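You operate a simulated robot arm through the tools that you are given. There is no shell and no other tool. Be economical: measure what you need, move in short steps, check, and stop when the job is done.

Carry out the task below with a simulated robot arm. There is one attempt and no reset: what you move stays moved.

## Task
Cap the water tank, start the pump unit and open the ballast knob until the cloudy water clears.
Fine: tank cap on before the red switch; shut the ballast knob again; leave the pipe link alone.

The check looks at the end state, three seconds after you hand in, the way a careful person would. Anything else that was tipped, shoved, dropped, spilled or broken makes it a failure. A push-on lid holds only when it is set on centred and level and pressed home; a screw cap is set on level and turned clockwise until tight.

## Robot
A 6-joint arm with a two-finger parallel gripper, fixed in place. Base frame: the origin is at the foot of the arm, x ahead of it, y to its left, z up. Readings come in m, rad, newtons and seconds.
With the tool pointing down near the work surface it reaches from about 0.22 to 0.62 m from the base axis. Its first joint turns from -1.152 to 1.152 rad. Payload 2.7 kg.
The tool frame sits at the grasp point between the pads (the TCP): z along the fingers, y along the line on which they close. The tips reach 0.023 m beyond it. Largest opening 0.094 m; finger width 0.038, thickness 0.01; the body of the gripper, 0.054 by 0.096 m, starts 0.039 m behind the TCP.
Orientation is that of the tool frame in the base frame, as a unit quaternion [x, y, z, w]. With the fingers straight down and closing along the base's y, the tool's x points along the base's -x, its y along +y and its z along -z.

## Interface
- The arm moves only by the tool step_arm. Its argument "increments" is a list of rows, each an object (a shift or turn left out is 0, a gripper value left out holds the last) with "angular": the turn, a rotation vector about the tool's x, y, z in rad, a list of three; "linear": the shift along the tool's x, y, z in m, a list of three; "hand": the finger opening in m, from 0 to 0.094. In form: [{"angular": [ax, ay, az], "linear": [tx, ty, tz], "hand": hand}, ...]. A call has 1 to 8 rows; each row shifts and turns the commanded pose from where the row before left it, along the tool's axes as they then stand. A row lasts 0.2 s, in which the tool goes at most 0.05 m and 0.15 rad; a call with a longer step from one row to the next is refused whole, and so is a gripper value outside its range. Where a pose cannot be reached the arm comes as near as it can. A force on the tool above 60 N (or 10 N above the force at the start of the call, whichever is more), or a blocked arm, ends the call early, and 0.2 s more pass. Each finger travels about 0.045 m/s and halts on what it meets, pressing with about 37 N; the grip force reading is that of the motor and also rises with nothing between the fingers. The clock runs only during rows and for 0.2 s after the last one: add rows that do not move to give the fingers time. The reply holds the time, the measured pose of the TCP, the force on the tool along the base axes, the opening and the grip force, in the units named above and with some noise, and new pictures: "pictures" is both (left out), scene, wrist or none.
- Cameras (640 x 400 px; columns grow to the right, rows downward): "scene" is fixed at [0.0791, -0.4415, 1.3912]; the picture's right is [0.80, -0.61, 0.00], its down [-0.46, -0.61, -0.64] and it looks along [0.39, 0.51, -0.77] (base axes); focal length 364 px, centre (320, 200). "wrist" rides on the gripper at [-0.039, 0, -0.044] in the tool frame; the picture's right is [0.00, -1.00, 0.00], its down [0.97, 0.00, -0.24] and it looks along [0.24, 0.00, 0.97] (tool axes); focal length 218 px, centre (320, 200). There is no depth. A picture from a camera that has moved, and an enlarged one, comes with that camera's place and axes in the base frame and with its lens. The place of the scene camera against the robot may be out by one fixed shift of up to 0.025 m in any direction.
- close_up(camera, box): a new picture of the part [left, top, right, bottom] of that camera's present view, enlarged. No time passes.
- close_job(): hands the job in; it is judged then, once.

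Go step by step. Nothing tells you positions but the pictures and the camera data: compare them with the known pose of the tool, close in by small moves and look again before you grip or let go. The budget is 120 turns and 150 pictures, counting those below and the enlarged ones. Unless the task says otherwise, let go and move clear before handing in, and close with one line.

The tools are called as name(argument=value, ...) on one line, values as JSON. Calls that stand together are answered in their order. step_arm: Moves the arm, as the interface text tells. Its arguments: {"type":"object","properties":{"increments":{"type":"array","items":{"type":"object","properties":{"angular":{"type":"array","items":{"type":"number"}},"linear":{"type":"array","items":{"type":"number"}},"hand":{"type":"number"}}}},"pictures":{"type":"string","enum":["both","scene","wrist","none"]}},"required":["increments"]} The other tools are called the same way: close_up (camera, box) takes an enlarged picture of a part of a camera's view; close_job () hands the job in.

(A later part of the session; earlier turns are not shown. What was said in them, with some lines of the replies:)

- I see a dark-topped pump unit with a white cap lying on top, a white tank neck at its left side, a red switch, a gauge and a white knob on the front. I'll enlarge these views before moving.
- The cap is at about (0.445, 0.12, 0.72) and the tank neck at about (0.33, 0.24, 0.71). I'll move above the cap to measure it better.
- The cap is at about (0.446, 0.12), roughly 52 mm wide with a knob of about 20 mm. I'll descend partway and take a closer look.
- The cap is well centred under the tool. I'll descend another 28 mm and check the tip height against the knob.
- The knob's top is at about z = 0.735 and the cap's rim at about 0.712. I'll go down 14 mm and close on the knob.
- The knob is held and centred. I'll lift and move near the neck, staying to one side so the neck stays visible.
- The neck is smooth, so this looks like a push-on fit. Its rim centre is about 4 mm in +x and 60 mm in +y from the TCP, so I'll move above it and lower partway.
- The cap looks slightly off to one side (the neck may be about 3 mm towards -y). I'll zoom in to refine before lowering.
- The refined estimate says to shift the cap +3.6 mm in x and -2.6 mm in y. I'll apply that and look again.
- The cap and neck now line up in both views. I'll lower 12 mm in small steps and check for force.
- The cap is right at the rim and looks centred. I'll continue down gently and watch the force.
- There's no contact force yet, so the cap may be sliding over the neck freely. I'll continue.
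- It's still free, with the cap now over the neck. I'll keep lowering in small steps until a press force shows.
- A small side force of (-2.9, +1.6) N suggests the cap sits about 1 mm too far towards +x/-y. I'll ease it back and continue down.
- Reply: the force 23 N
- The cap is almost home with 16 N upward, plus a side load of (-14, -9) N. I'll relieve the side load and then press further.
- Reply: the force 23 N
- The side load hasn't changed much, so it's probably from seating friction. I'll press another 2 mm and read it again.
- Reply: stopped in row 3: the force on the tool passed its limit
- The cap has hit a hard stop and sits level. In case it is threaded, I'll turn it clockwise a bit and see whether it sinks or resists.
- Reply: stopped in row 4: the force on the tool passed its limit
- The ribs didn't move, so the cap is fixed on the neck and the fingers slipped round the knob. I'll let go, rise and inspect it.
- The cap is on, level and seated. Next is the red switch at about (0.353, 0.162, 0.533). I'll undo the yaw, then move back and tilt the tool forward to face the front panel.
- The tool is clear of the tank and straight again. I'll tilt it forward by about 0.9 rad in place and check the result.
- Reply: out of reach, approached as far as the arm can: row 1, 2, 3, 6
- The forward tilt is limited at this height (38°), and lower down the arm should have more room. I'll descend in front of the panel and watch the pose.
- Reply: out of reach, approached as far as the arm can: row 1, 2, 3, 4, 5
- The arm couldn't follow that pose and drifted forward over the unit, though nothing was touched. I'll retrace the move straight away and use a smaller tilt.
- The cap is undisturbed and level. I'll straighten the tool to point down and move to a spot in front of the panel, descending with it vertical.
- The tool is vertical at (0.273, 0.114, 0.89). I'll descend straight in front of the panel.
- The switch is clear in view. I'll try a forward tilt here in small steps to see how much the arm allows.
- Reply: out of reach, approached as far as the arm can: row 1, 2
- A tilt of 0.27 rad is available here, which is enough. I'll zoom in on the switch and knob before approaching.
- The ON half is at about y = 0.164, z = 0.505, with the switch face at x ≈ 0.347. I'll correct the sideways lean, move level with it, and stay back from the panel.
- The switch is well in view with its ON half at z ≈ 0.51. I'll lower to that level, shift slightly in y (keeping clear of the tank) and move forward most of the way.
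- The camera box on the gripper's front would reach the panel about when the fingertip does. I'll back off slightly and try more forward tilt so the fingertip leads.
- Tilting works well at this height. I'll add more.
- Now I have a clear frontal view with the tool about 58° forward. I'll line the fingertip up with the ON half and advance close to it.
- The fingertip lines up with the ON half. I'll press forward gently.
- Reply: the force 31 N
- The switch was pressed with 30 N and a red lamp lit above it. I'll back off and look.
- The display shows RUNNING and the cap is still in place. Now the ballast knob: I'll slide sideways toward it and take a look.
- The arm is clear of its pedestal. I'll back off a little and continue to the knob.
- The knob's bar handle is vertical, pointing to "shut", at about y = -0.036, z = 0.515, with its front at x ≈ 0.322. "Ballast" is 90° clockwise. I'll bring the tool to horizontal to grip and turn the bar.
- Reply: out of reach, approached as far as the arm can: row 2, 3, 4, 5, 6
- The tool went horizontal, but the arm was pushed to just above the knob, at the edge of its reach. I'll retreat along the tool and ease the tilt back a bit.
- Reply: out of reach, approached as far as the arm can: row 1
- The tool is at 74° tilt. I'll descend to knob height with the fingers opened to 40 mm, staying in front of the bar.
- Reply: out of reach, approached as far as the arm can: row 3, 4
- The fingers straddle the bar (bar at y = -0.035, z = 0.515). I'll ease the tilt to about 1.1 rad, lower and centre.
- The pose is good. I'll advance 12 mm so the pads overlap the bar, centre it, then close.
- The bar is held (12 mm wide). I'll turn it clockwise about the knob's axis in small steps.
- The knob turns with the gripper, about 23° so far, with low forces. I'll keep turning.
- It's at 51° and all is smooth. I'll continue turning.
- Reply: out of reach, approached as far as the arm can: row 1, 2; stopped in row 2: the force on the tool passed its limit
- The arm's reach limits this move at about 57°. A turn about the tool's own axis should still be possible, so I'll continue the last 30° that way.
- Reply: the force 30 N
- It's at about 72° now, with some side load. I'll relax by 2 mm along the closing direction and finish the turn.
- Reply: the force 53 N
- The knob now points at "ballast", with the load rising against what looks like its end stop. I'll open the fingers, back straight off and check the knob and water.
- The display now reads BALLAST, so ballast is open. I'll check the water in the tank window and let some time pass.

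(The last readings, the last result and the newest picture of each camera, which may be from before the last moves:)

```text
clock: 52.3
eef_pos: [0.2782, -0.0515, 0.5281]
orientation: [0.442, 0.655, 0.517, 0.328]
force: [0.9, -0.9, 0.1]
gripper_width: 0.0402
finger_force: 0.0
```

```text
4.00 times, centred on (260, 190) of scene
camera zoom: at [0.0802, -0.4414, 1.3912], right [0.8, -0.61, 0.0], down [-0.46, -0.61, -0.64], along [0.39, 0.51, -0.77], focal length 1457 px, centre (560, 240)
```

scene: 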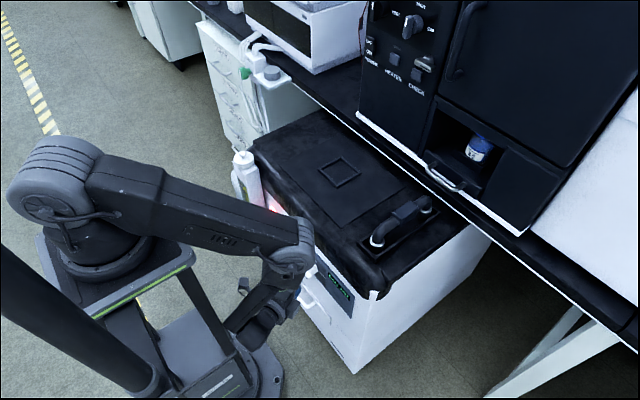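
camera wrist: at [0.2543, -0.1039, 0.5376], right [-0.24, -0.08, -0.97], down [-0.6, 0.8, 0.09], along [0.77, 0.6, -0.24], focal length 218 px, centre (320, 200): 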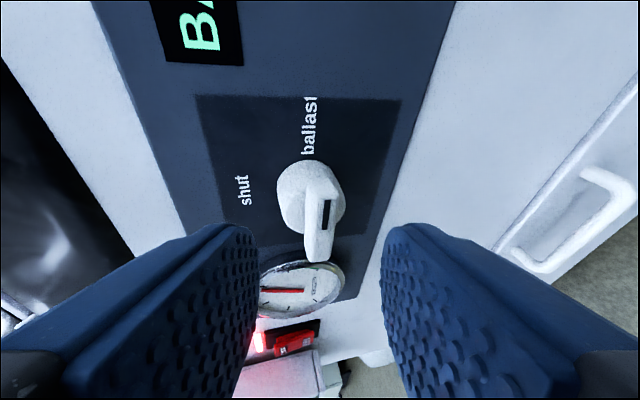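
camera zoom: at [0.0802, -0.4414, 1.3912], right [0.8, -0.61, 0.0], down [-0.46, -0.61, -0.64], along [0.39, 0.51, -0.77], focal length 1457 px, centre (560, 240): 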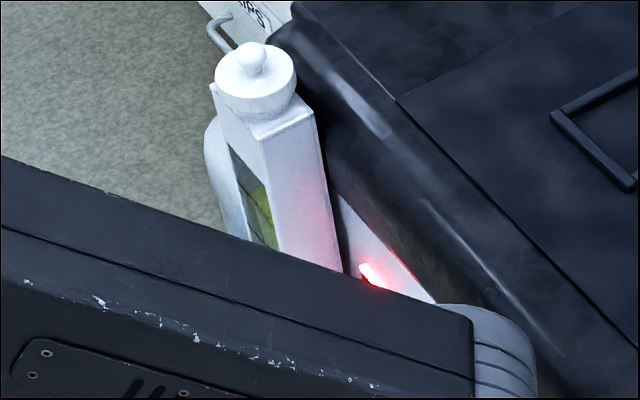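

I can't see the lower window past the arm. I'll unwind the gripper in free space and slide back to where the wrist camera could see the tank window.

step_arm(increments=[{"angular": [0, 0, -0.135]}, {"angular": [0, 0, -0.135]}, {"angular": [0, 0, -0.135]}, {"angular": [0, 0, -0.135]}, {"angular": [0.0542, 0, -0.107]}, {"angular": [0.0542, 0, -0.107]}, {"angular": [0.0542, 0, -0.107]}, {"angular": [0.0542, 0, -0.107]}])

```text
clock: 54.1
eef_pos: [0.2687, -0.0475, 0.5246]
orientation: [0.14, 0.829, 0.224, 0.493]
force: [0.4, 0.6, 0.6]
gripper_width: 0.04
finger_force: 0.1
camera wrist: at [0.2491, -0.0756, 0.5727], right [-0.01, -0.86, -0.51], down [-0.67, 0.38, -0.64], along [0.74, 0.34, -0.58], focal length 218 px, centre (320, 200)
```

scene: 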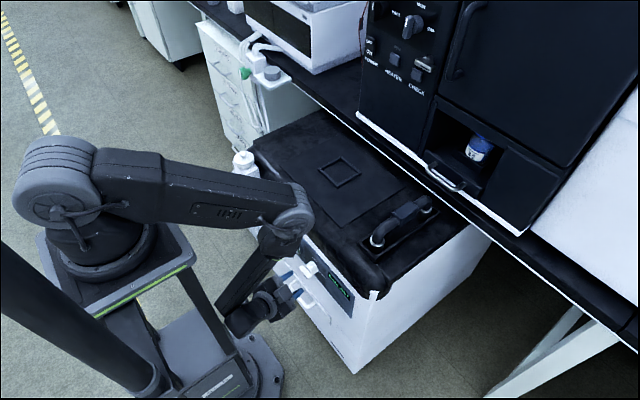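
wrist: 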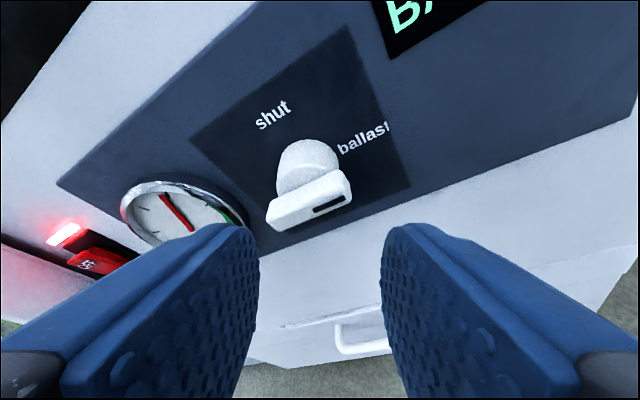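

The unwinding is going well, and the knob stays at ballast. I'll finish it and move +y toward the tank.

step_arm(increments=[{"angular": [0.06, 0, -0.119]}, {"angular": [0.06, 0, -0.119]}, {"angular": [0.06, 0, -0.119]}, {"angular": [0.06, 0, -0.119]}, {"linear": [0, 0.035, -0.005]}, {"linear": [0, 0.04, -0.005]}, {"linear": [0, 0.04, 0]}, {}])

```text
clock: 55.9
eef_pos: [0.2628, 0.0722, 0.5301]
orientation: [0.001, 0.856, 0.011, 0.517]
force: [0.5, 0.3, -0.5]
gripper_width: 0.04
finger_force: 0.1
camera wrist: at [0.2426, 0.0717, 0.5844], right [0.01, -1.0, -0.02], down [-0.66, 0.01, -0.75], along [0.75, 0.02, -0.66], focal length 218 px, centre (320, 200)
```

scene: 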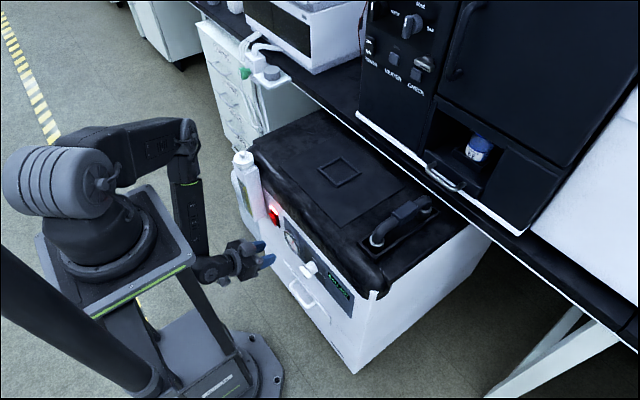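
wrist: 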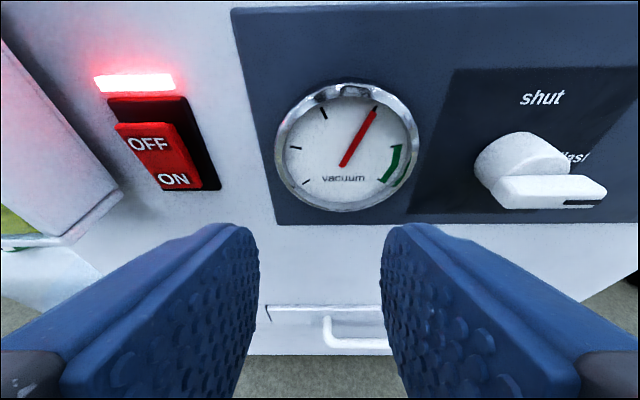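

close_up(camera="scene", box=[225, 145, 275, 225])

step_arm(increments=[{"linear": [0.005, 0.04, -0.015]}, {"linear": [-0.01, 0.04, -0.015]}, {}], pictures="wrist")

```text
5.00 times, centred on (250, 185) of scene
camera zoom: at [0.0812, -0.4422, 1.3909], right [0.8, -0.61, 0.0], down [-0.46, -0.61, -0.64], along [0.39, 0.51, -0.77], focal length 1821 px, centre (670, 275)
```

zoom: 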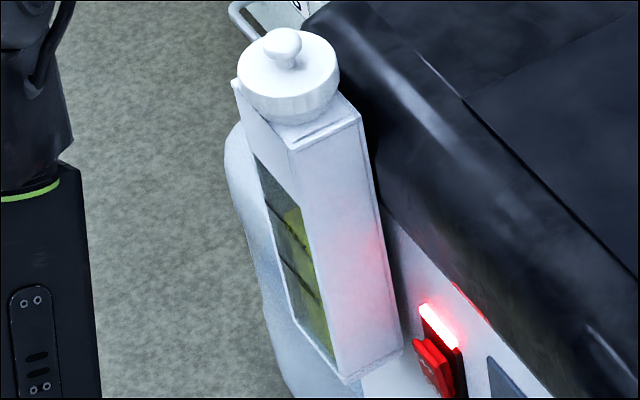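

```text
clock: 56.7
eef_pos: [0.2489, 0.1355, 0.5505]
orientation: [-0.003, 0.859, 0.001, 0.513]
force: [-0.2, -0.6, -0.2]
gripper_width: 0.0401
finger_force: 0.0
out of reach, approached as far as the arm can: row 2
camera wrist: at [0.2291, 0.1362, 0.604], right [0.01, -1.0, 0.0], down [-0.67, -0.01, -0.74], along [0.74, 0.0, -0.67], focal length 218 px, centre (320, 200)
```

wrist: 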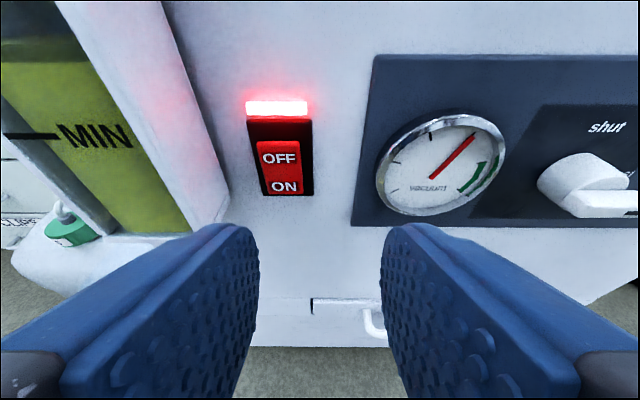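

The grey, cloudy layer seen earlier below the MIN line is gone, and the window is now uniformly yellow-green. I'll zoom in, wait a bit and compare to be sure.

close_up(camera="wrist", box=[0, 0, 240, 260])

step_arm(increments=[{}, {}, {}, {}, {}, {}, {}, {}], pictures="wrist")

```text
1.54 times, centred on (120, 130) of wrist
camera zoom: at [0.2291, 0.1362, 0.604], right [0.01, -1.0, 0.0], down [-0.67, -0.01, -0.74], along [0.74, 0.0, -0.67], focal length 336 px, centre (628, 308)
```

zoom: 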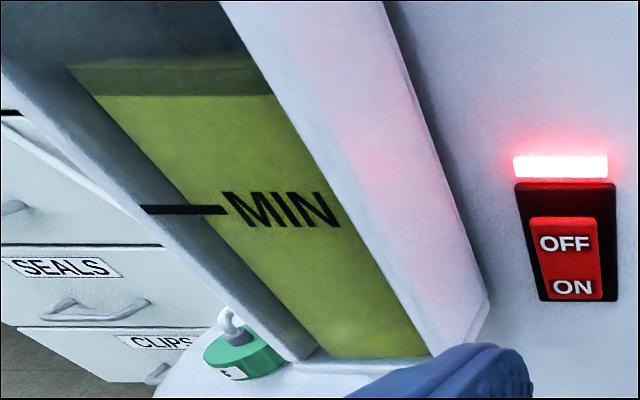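

```text
clock: 58.5
eef_pos: [0.2502, 0.1368, 0.5491]
orientation: [-0.002, 0.858, 0.002, 0.513]
force: [-0.1, 0.2, -1.0]
gripper_width: 0.0401
finger_force: 0.1
camera wrist: at [0.2298, 0.137, 0.6042], right [0.01, -1.0, 0.0], down [-0.67, 0.0, -0.74], along [0.74, 0.01, -0.67], focal length 218 px, centre (320, 200)
```

wrist: 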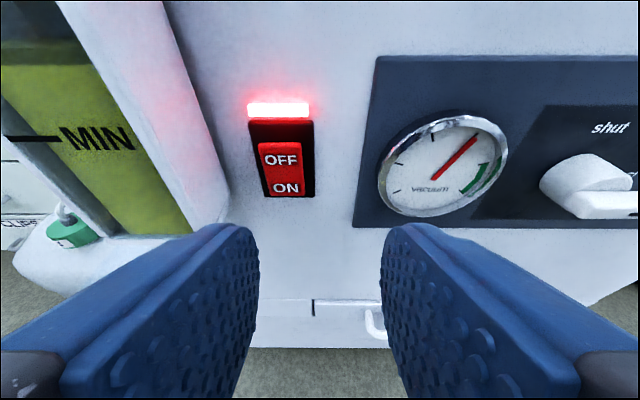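

close_up(camera="wrist", box=[0, 0, 240, 260])

```text
1.54 times, centred on (120, 130) of wrist
camera zoom: at [0.2298, 0.137, 0.6042], right [0.01, -1.0, 0.0], down [-0.67, 0.0, -0.74], along [0.74, 0.01, -0.67], focal length 336 px, centre (628, 308)
```

zoom: 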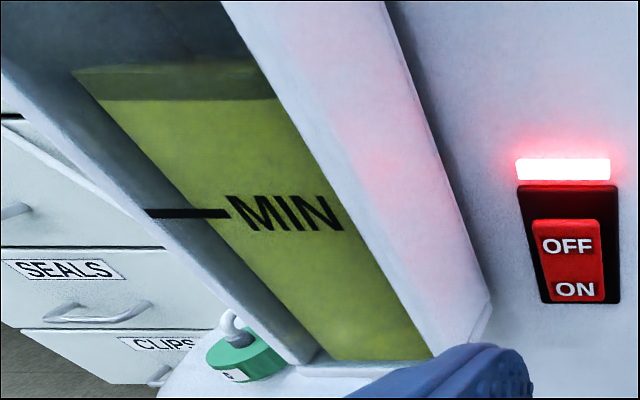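

It's nearly uniform, with a faint haze possibly left at the bottom. I'll wait a few seconds more and compare once more.

step_arm(increments=[{}, {}, {}, {}, {}, {}, {}, {}], pictures="none")

step_arm(increments=[{}, {}, {}, {}, {}, {}, {}, {}], pictures="none")

close_up(camera="wrist", box=[0, 0, 240, 260])

```text
clock: 60.3
eef_pos: [0.2509, 0.1374, 0.5501]
orientation: [-0.003, 0.858, 0.003, 0.514]
force: [0.5, -0.7, 0.9]
gripper_width: 0.0399
finger_force: 0.0
```

```text
clock: 62.1
eef_pos: [0.2505, 0.1374, 0.5496]
orientation: [-0.003, 0.858, 0.003, 0.513]
force: [0.2, -0.8, 0.3]
gripper_width: 0.0401
finger_force: 0.0
```

```text
1.54 times, centred on (120, 130) of wrist
camera zoom: at [0.2298, 0.137, 0.6042], right [0.01, -1.0, 0.0], down [-0.67, 0.0, -0.74], along [0.74, 0.01, -0.67], focal length 336 px, centre (628, 308)
```

zoom: 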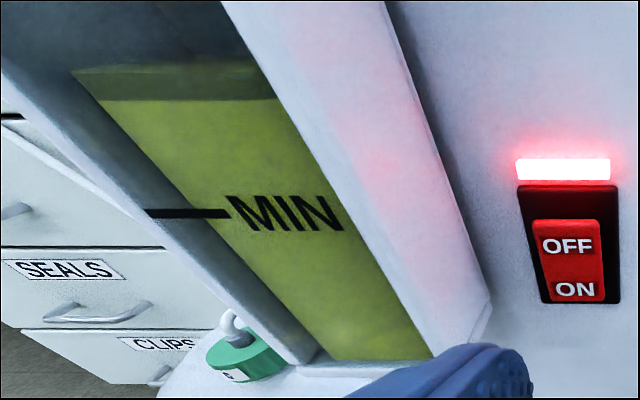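

The water is clear and stable. Now I'll go back to the knob to shut it, first returning to the upright pose in front and starting the roll.

step_arm(increments=[{"linear": [0.0036, -0.044, 0.006]}, {"linear": [0.0036, -0.044, 0.006]}, {"linear": [0.0036, -0.044, 0.006]}, {"linear": [0.0036, -0.044, 0.006]}, {"angular": [-0.06, 0, 0.119]}, {"angular": [-0.06, 0, 0.119]}, {"angular": [-0.06, 0, 0.119]}, {}])

```text
clock: 63.9
eef_pos: [0.27, -0.0392, 0.5263]
orientation: [0.104, 0.841, 0.171, 0.503]
force: [0.2, 0.4, 0.2]
gripper_width: 0.0396
finger_force: 0.0
camera wrist: at [0.2495, -0.0607, 0.576], right [0.0, -0.92, -0.39], down [-0.67, 0.29, -0.68], along [0.74, 0.26, -0.62], focal length 218 px, centre (320, 200)
```

scene: 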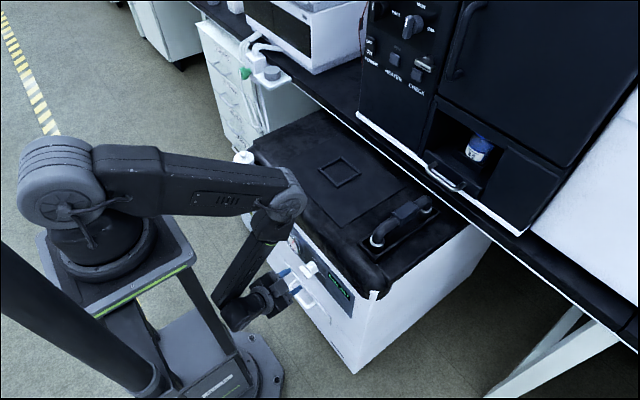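
wrist: 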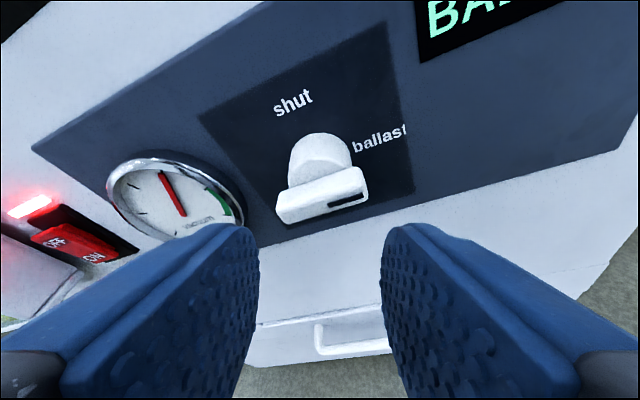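

I'll continue the roll to line the fingers up with the horizontal bar.

step_arm(increments=[{"angular": [-0.06, 0, 0.119]}, {"angular": [-0.06, 0, 0.119]}, {"angular": [-0.06, 0, 0.119]}, {"angular": [0, 0, 0.14]}, {"angular": [0, 0, 0.14]}, {"angular": [0, 0, 0.14]}, {"angular": [0, 0, 0.14]}, {}])

```text
clock: 65.7
eef_pos: [0.2704, -0.0375, 0.5265]
orientation: [0.416, 0.703, 0.449, 0.362]
force: [-0.5, 0.5, 0.3]
gripper_width: 0.0401
finger_force: 0.1
camera wrist: at [0.2465, -0.0873, 0.5458], right [-0.26, -0.25, -0.93], down [-0.59, 0.8, -0.05], along [0.76, 0.54, -0.36], focal length 218 px, centre (320, 200)
```

scene: 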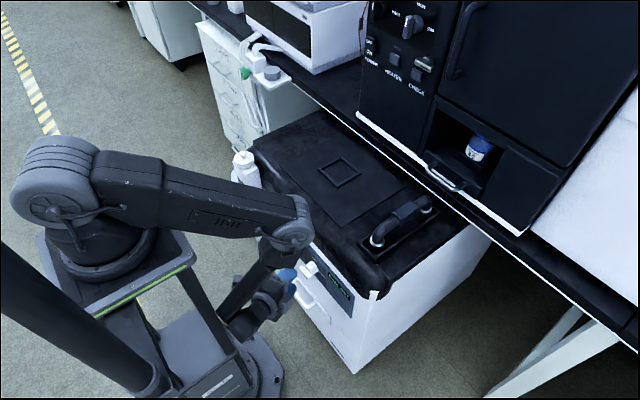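
wrist: 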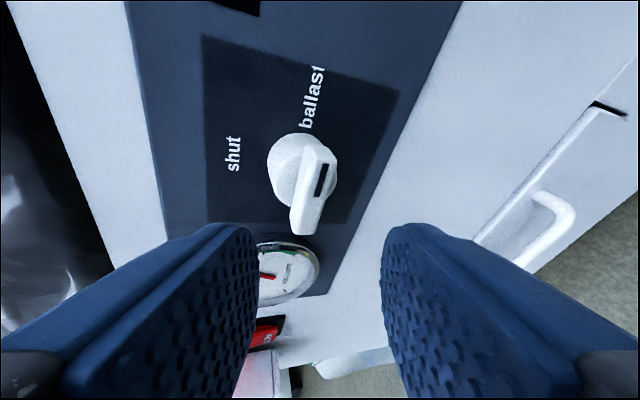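

The bar sits between the fingers. I'll advance onto it, make a final small alignment, and close.

step_arm(increments=[{"angular": [0, 0, 0.1]}, {"linear": [-0.003, -0.0005, 0.011]}, {"linear": [-0.003, -0.0005, 0.011]}, {"linear": [-0.002, 0, 0.009]}, {}], pictures="wrist")

```text
clock: 66.9
eef_pos: [0.2983, -0.0344, 0.5135]
orientation: [0.452, 0.682, 0.466, 0.338]
force: [-18.7, -6.9, 11.2]
gripper_width: 0.0416
finger_force: 1.3
camera wrist: at [0.2739, -0.0856, 0.5307], right [-0.3, -0.16, -0.94], down [-0.56, 0.83, 0.04], along [0.77, 0.54, -0.34], focal length 218 px, centre (320, 200)
```

wrist: 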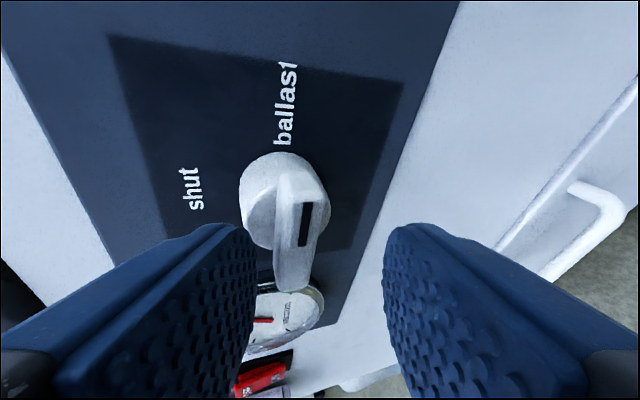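

The upper finger is touching the knob because the bar sits about 6 mm higher than the finger centre. I'll back off slightly, shift up and re-advance.

step_arm(increments=[{"linear": [0, 0, -0.008]}, {"linear": [0, 0.006, 0]}, {"linear": [0, 0, 0.004]}, {"linear": [0, 0, 0.004]}, {}], pictures="wrist")

```text
clock: 68.1
eef_pos: [0.3037, -0.0341, 0.521]
orientation: [0.451, 0.681, 0.467, 0.34]
force: [-0.3, -0.1, 0.6]
gripper_width: 0.0404
finger_force: 0.1
camera wrist: at [0.2777, -0.0839, 0.5367], right [-0.3, -0.16, -0.94], down [-0.57, 0.82, 0.04], along [0.77, 0.54, -0.33], focal length 218 px, centre (320, 200)
```

wrist: 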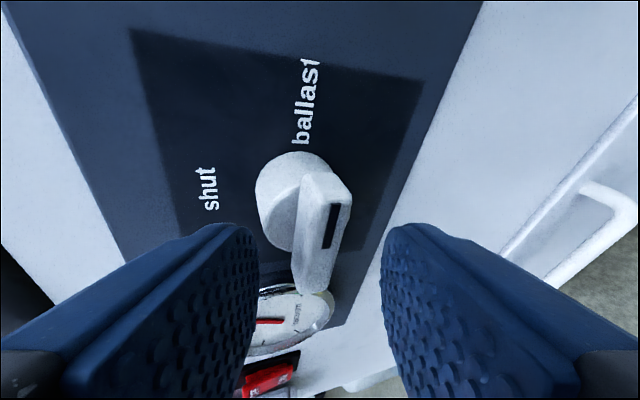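

It's free and centred on the bar. I'll close the fingers on it.

step_arm(increments=[{"hand": 0.0}, {}, {}, {}, {}], pictures="wrist")

```text
clock: 68.7
eef_pos: [0.3034, -0.0318, 0.5262]
orientation: [0.447, 0.676, 0.473, 0.345]
force: [-7.3, 2.5, 14.7]
gripper_width: 0.0278
finger_force: 37.0
stopped in row 2: the force on the tool passed its limit (the readings are from after the stop); the commanded pose is now the measured one
camera wrist: at [0.2794, -0.0832, 0.5404], right [-0.28, -0.15, -0.95], down [-0.57, 0.82, 0.03], along [0.78, 0.55, -0.31], focal length 218 px, centre (320, 200)
```

wrist: 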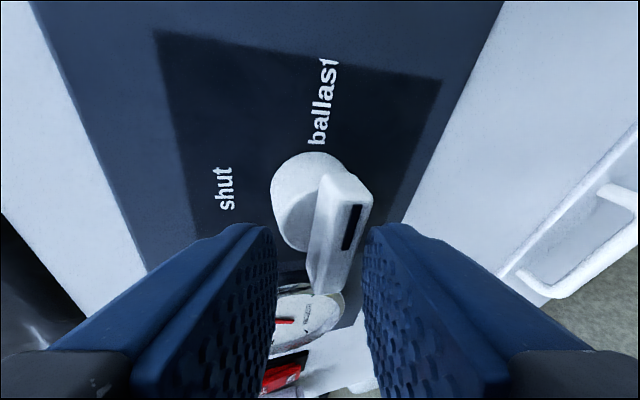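

One finger caught the knob's round base, so I went a bit too deep. I'll open, retreat 6 mm and try again more shallowly.

step_arm(increments=[{"hand": 0.04}, {}, {"linear": [0, 0, -0.007]}, {"linear": [0, -0.003, 0]}, {}], pictures="wrist")

```text
clock: 69.9
eef_pos: [0.2973, -0.0358, 0.5238]
orientation: [0.446, 0.678, 0.473, 0.344]
force: [-0.4, 0.1, 0.0]
gripper_width: 0.04
finger_force: 0.1
camera wrist: at [0.2723, -0.0866, 0.5387], right [-0.28, -0.15, -0.95], down [-0.57, 0.82, 0.03], along [0.77, 0.55, -0.32], focal length 218 px, centre (320, 200)
```

wrist: 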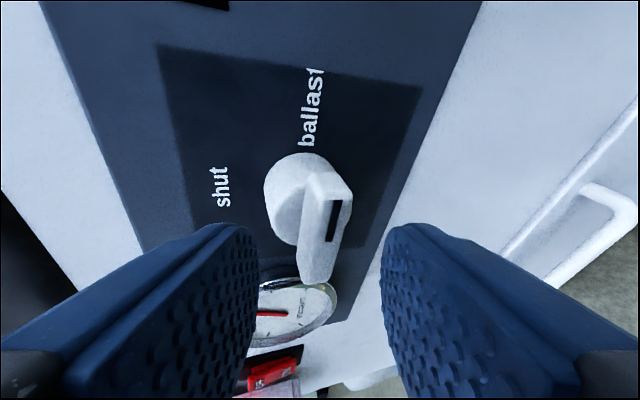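

I'm shallower now. I'll advance 3 mm and close.

step_arm(increments=[{"linear": [0, 0, 0.003]}, {"hand": 0.018}, {}, {}, {"hand": 0.0}, {}, {}], pictures="wrist")

```text
clock: 71.5
eef_pos: [0.2995, -0.0351, 0.5214]
orientation: [0.447, 0.678, 0.471, 0.344]
force: [-4.1, -7.0, -21.2]
gripper_width: 0.0141
finger_force: 44.9
camera wrist: at [0.2745, -0.0855, 0.5376], right [-0.28, -0.15, -0.95], down [-0.57, 0.82, 0.04], along [0.77, 0.55, -0.32], focal length 218 px, centre (320, 200)
```

wrist: 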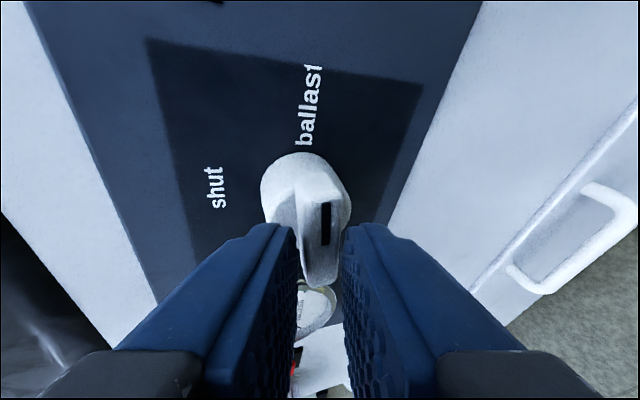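

The bar is held. I'll reverse the turn, first about the tool's axis.

step_arm(increments=[{"linear": [0, -0.0015, 0]}, {"angular": [0, 0, -0.11]}, {"angular": [0, 0, -0.11]}, {"angular": [0, 0, -0.11]}, {"angular": [0, 0, -0.11]}, {}], pictures="wrist")

```text
clock: 72.9
eef_pos: [0.2967, -0.0357, 0.5198]
orientation: [0.291, 0.762, 0.38, 0.436]
force: [-16.2, -22.8, -36.2]
gripper_width: 0.0126
finger_force: 45.3
camera wrist: at [0.276, -0.0803, 0.5502], right [-0.11, -0.54, -0.83], down [-0.65, 0.67, -0.35], along [0.75, 0.5, -0.43], focal length 218 px, centre (320, 200)
```

wrist: 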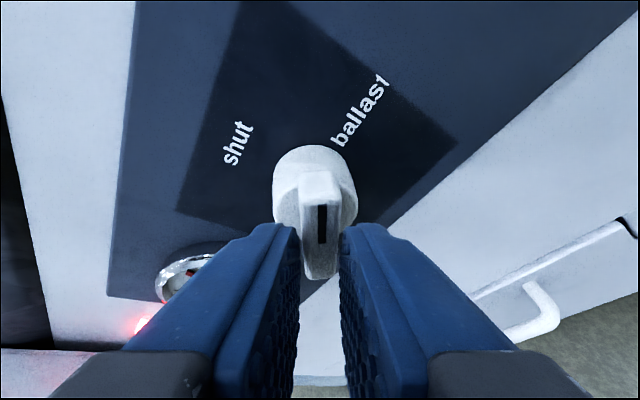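

It's back to about 57°. I'll relax the side load by 3 mm and continue around the knob's axis.

step_arm(increments=[{"linear": [0, -0.003, 0.001]}, {"angular": [0, 0, -0.11]}, {"angular": [0, 0, -0.11]}, {"angular": [0.05, 0, -0.1]}, {"angular": [0.05, 0, -0.1]}, {}], pictures="wrist")

```text
clock: 74.3
eef_pos: [0.298, -0.0352, 0.5179]
orientation: [0.147, 0.821, 0.244, 0.495]
force: [-6.3, -14.7, -39.8]
gripper_width: 0.0114
finger_force: 45.6
camera wrist: at [0.2776, -0.0665, 0.5626], right [0.0, -0.84, -0.55], down [-0.67, 0.41, -0.62], along [0.75, 0.36, -0.56], focal length 218 px, centre (320, 200)
```

wrist: 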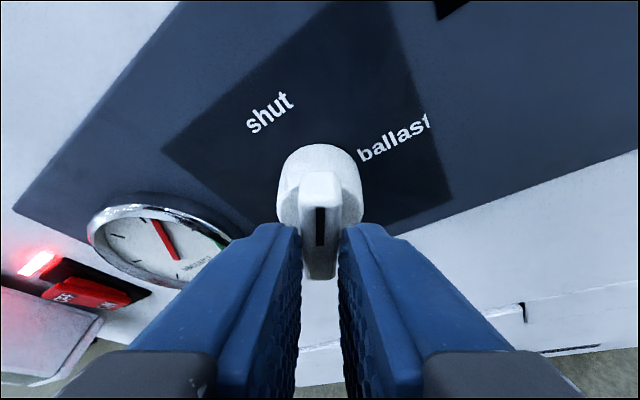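

It's about 33° from upright. I'll relax downwards 3 mm and finish the turn to "shut".

step_arm(increments=[{"linear": [0.0022, -0.0017, 0.0012]}, {"angular": [0.0542, 0, -0.107]}, {"angular": [0.0542, 0, -0.107]}, {"angular": [0.0542, 0, -0.107]}, {"angular": [0.0542, 0, -0.107]}, {"angular": [0.043, 0, -0.085]}, {}])

close_up(camera="scene", box=[260, 220, 380, 310])

```text
clock: 75.9
eef_pos: [0.2992, -0.0355, 0.5159]
orientation: [-0.002, 0.853, 0.005, 0.522]
force: [-23.8, -2.0, 27.1]
gripper_width: 0.0119
finger_force: 45.0
camera wrist: at [0.2778, -0.036, 0.5706], right [0.01, -1.0, -0.01], down [-0.66, 0.0, -0.75], along [0.75, 0.01, -0.66], focal length 218 px, centre (320, 200)
```

scene: 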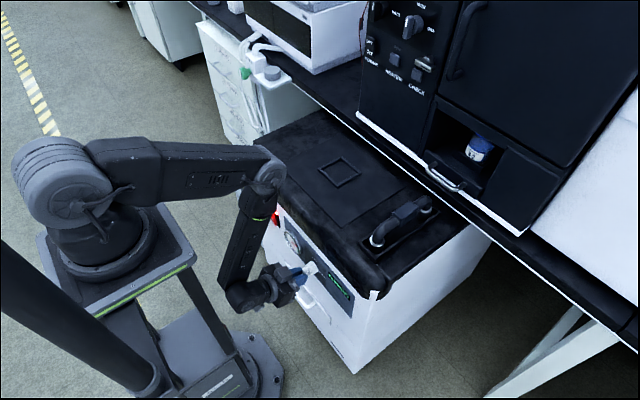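
wrist: 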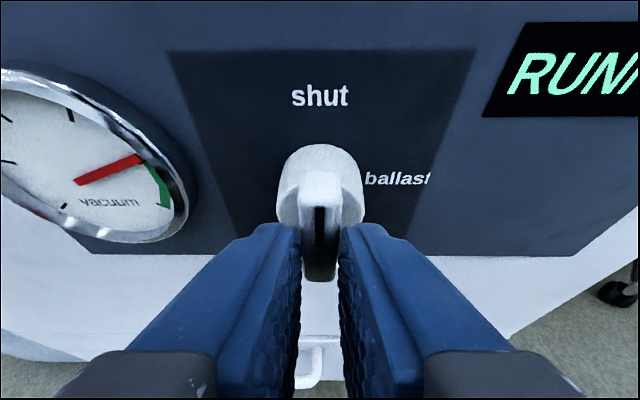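

```text
4.44 times, centred on (320, 265) of scene
camera zoom: at [0.0786, -0.4415, 1.3913], right [0.8, -0.61, 0.0], down [-0.46, -0.61, -0.64], along [0.39, 0.51, -0.76], focal length 1618 px, centre (320, -89)
```

zoom: 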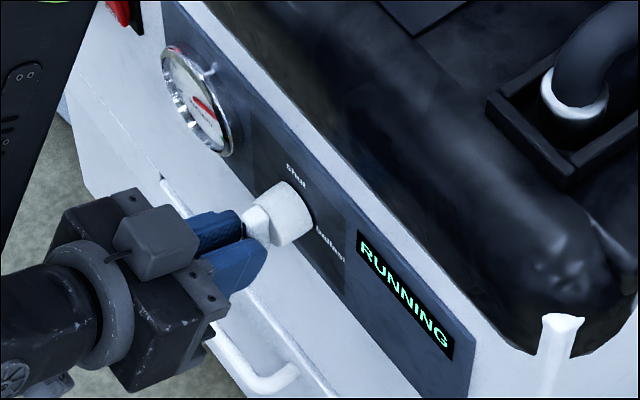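

The display is back to RUNNING and the knob is upright at "shut". I'll let go and back off slowly.

step_arm(increments=[{"hand": 0.04}, {}, {}, {"linear": [0.005, 0, -0.01]}, {"linear": [0.008, 0, -0.015]}, {}])

close_up(camera="wrist", box=[200, 0, 520, 220])

```text
clock: 77.3
eef_pos: [0.2709, -0.0359, 0.5156]
orientation: [-0.002, 0.854, 0.006, 0.52]
force: [0.2, -0.7, 0.3]
gripper_width: 0.04
finger_force: 0.1
camera wrist: at [0.2495, -0.0364, 0.5698], right [0.01, -1.0, -0.01], down [-0.66, 0.0, -0.75], along [0.75, 0.01, -0.66], focal length 218 px, centre (320, 200)
```

scene: 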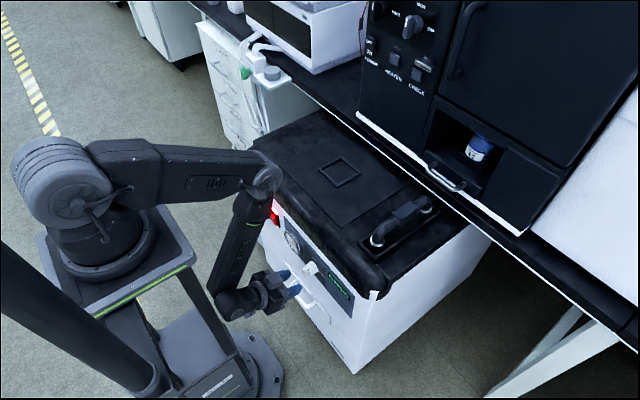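
wrist: 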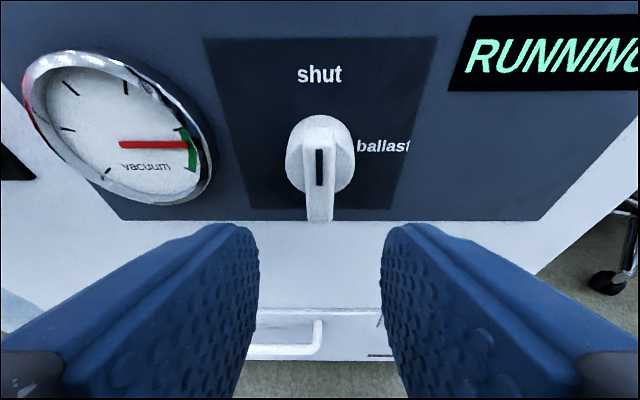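

```text
1.82 times, centred on (360, 110) of wrist
camera zoom: at [0.2495, -0.0364, 0.5698], right [0.01, -1.0, -0.01], down [-0.66, 0.0, -0.75], along [0.75, 0.01, -0.66], focal length 397 px, centre (247, 364)
```

zoom: 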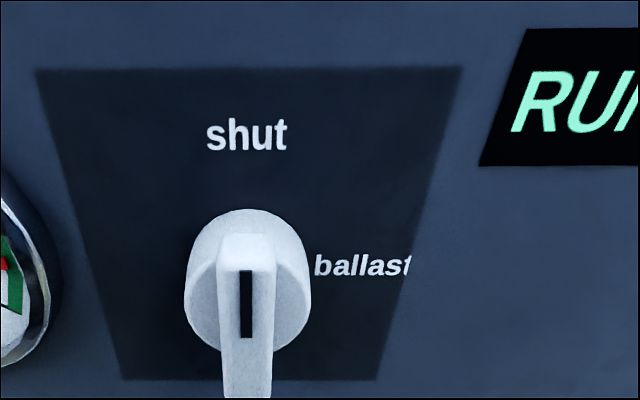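

The knob is fully shut and the gauge is in the green. I'll move clear toward the tank for a last check of the water and cap.

step_arm(increments=[{"linear": [-0.0036, 0.04, -0.006]}, {"linear": [-0.0036, 0.044, -0.006]}, {"linear": [-0.0036, 0.044, -0.006]}, {"linear": [-0.0036, 0.044, -0.006]}, {}])

close_up(camera="wrist", box=[0, 0, 240, 260])

close_up(camera="scene", box=[220, 130, 300, 230])

```text
clock: 78.5
eef_pos: [0.2562, 0.1386, 0.5411]
orientation: [-0.001, 0.853, 0.005, 0.522]
force: [0.4, 1.1, 0.2]
gripper_width: 0.0402
finger_force: 0.1
out of reach, approached as far as the arm can: row 1
camera wrist: at [0.2353, 0.137, 0.5954], right [0.01, -1.0, -0.01], down [-0.66, 0.0, -0.75], along [0.75, 0.01, -0.66], focal length 218 px, centre (320, 200)
```

scene: 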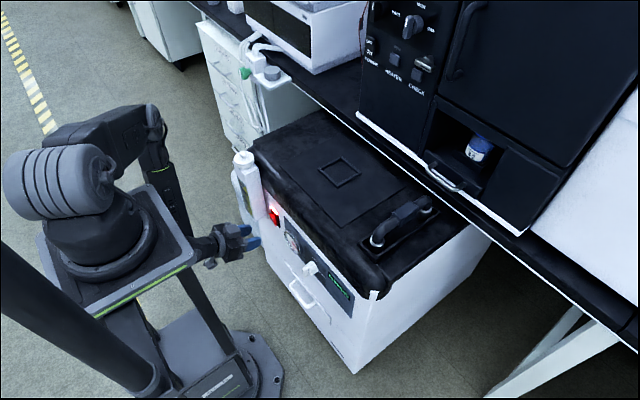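
wrist: 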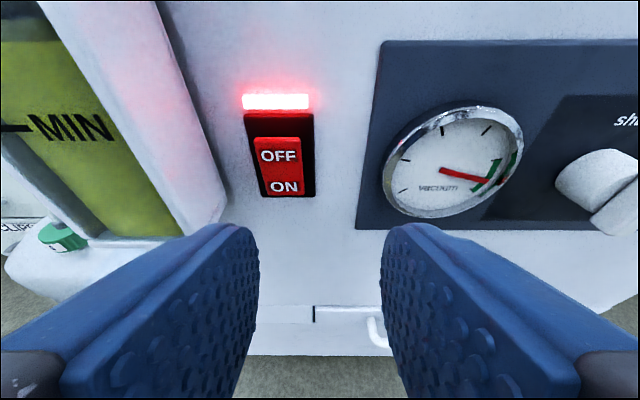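

```text
1.54 times, centred on (120, 130) of wrist
camera zoom: at [0.2353, 0.137, 0.5954], right [0.01, -1.0, -0.01], down [-0.66, 0.0, -0.75], along [0.75, 0.01, -0.66], focal length 336 px, centre (628, 308)
```

zoom: 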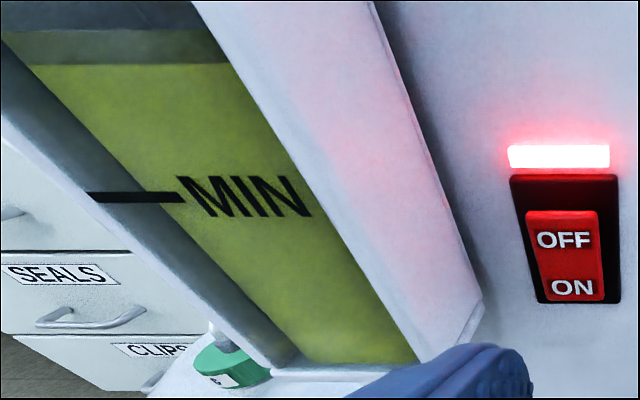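

```text
4.00 times, centred on (260, 180) of scene
camera zoom: at [0.0791, -0.4415, 1.3912], right [0.8, -0.61, 0.0], down [-0.46, -0.61, -0.64], along [0.39, 0.51, -0.77], focal length 1457 px, centre (560, 280)
```

zoom: 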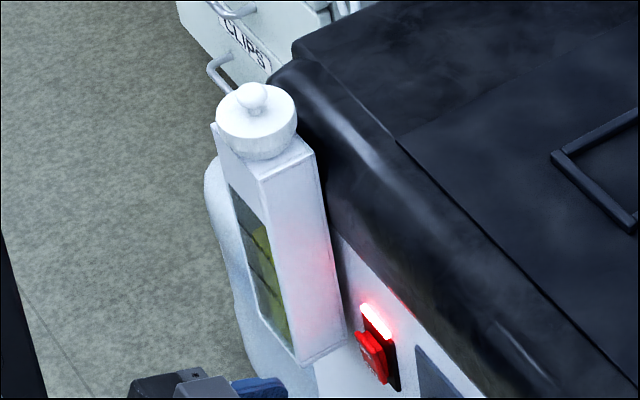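

The cap is on and level, the pump is RUNNING, the water is uniformly clear and the knob is shut. The gripper is open and clear of everything, so I'm handing in.

close_job()

```text
The job is handed in.
```

The tank cap went on before the red switch, the pump is running, the water cleared with ballast open, the knob is shut again, and the pipe link was not touched.
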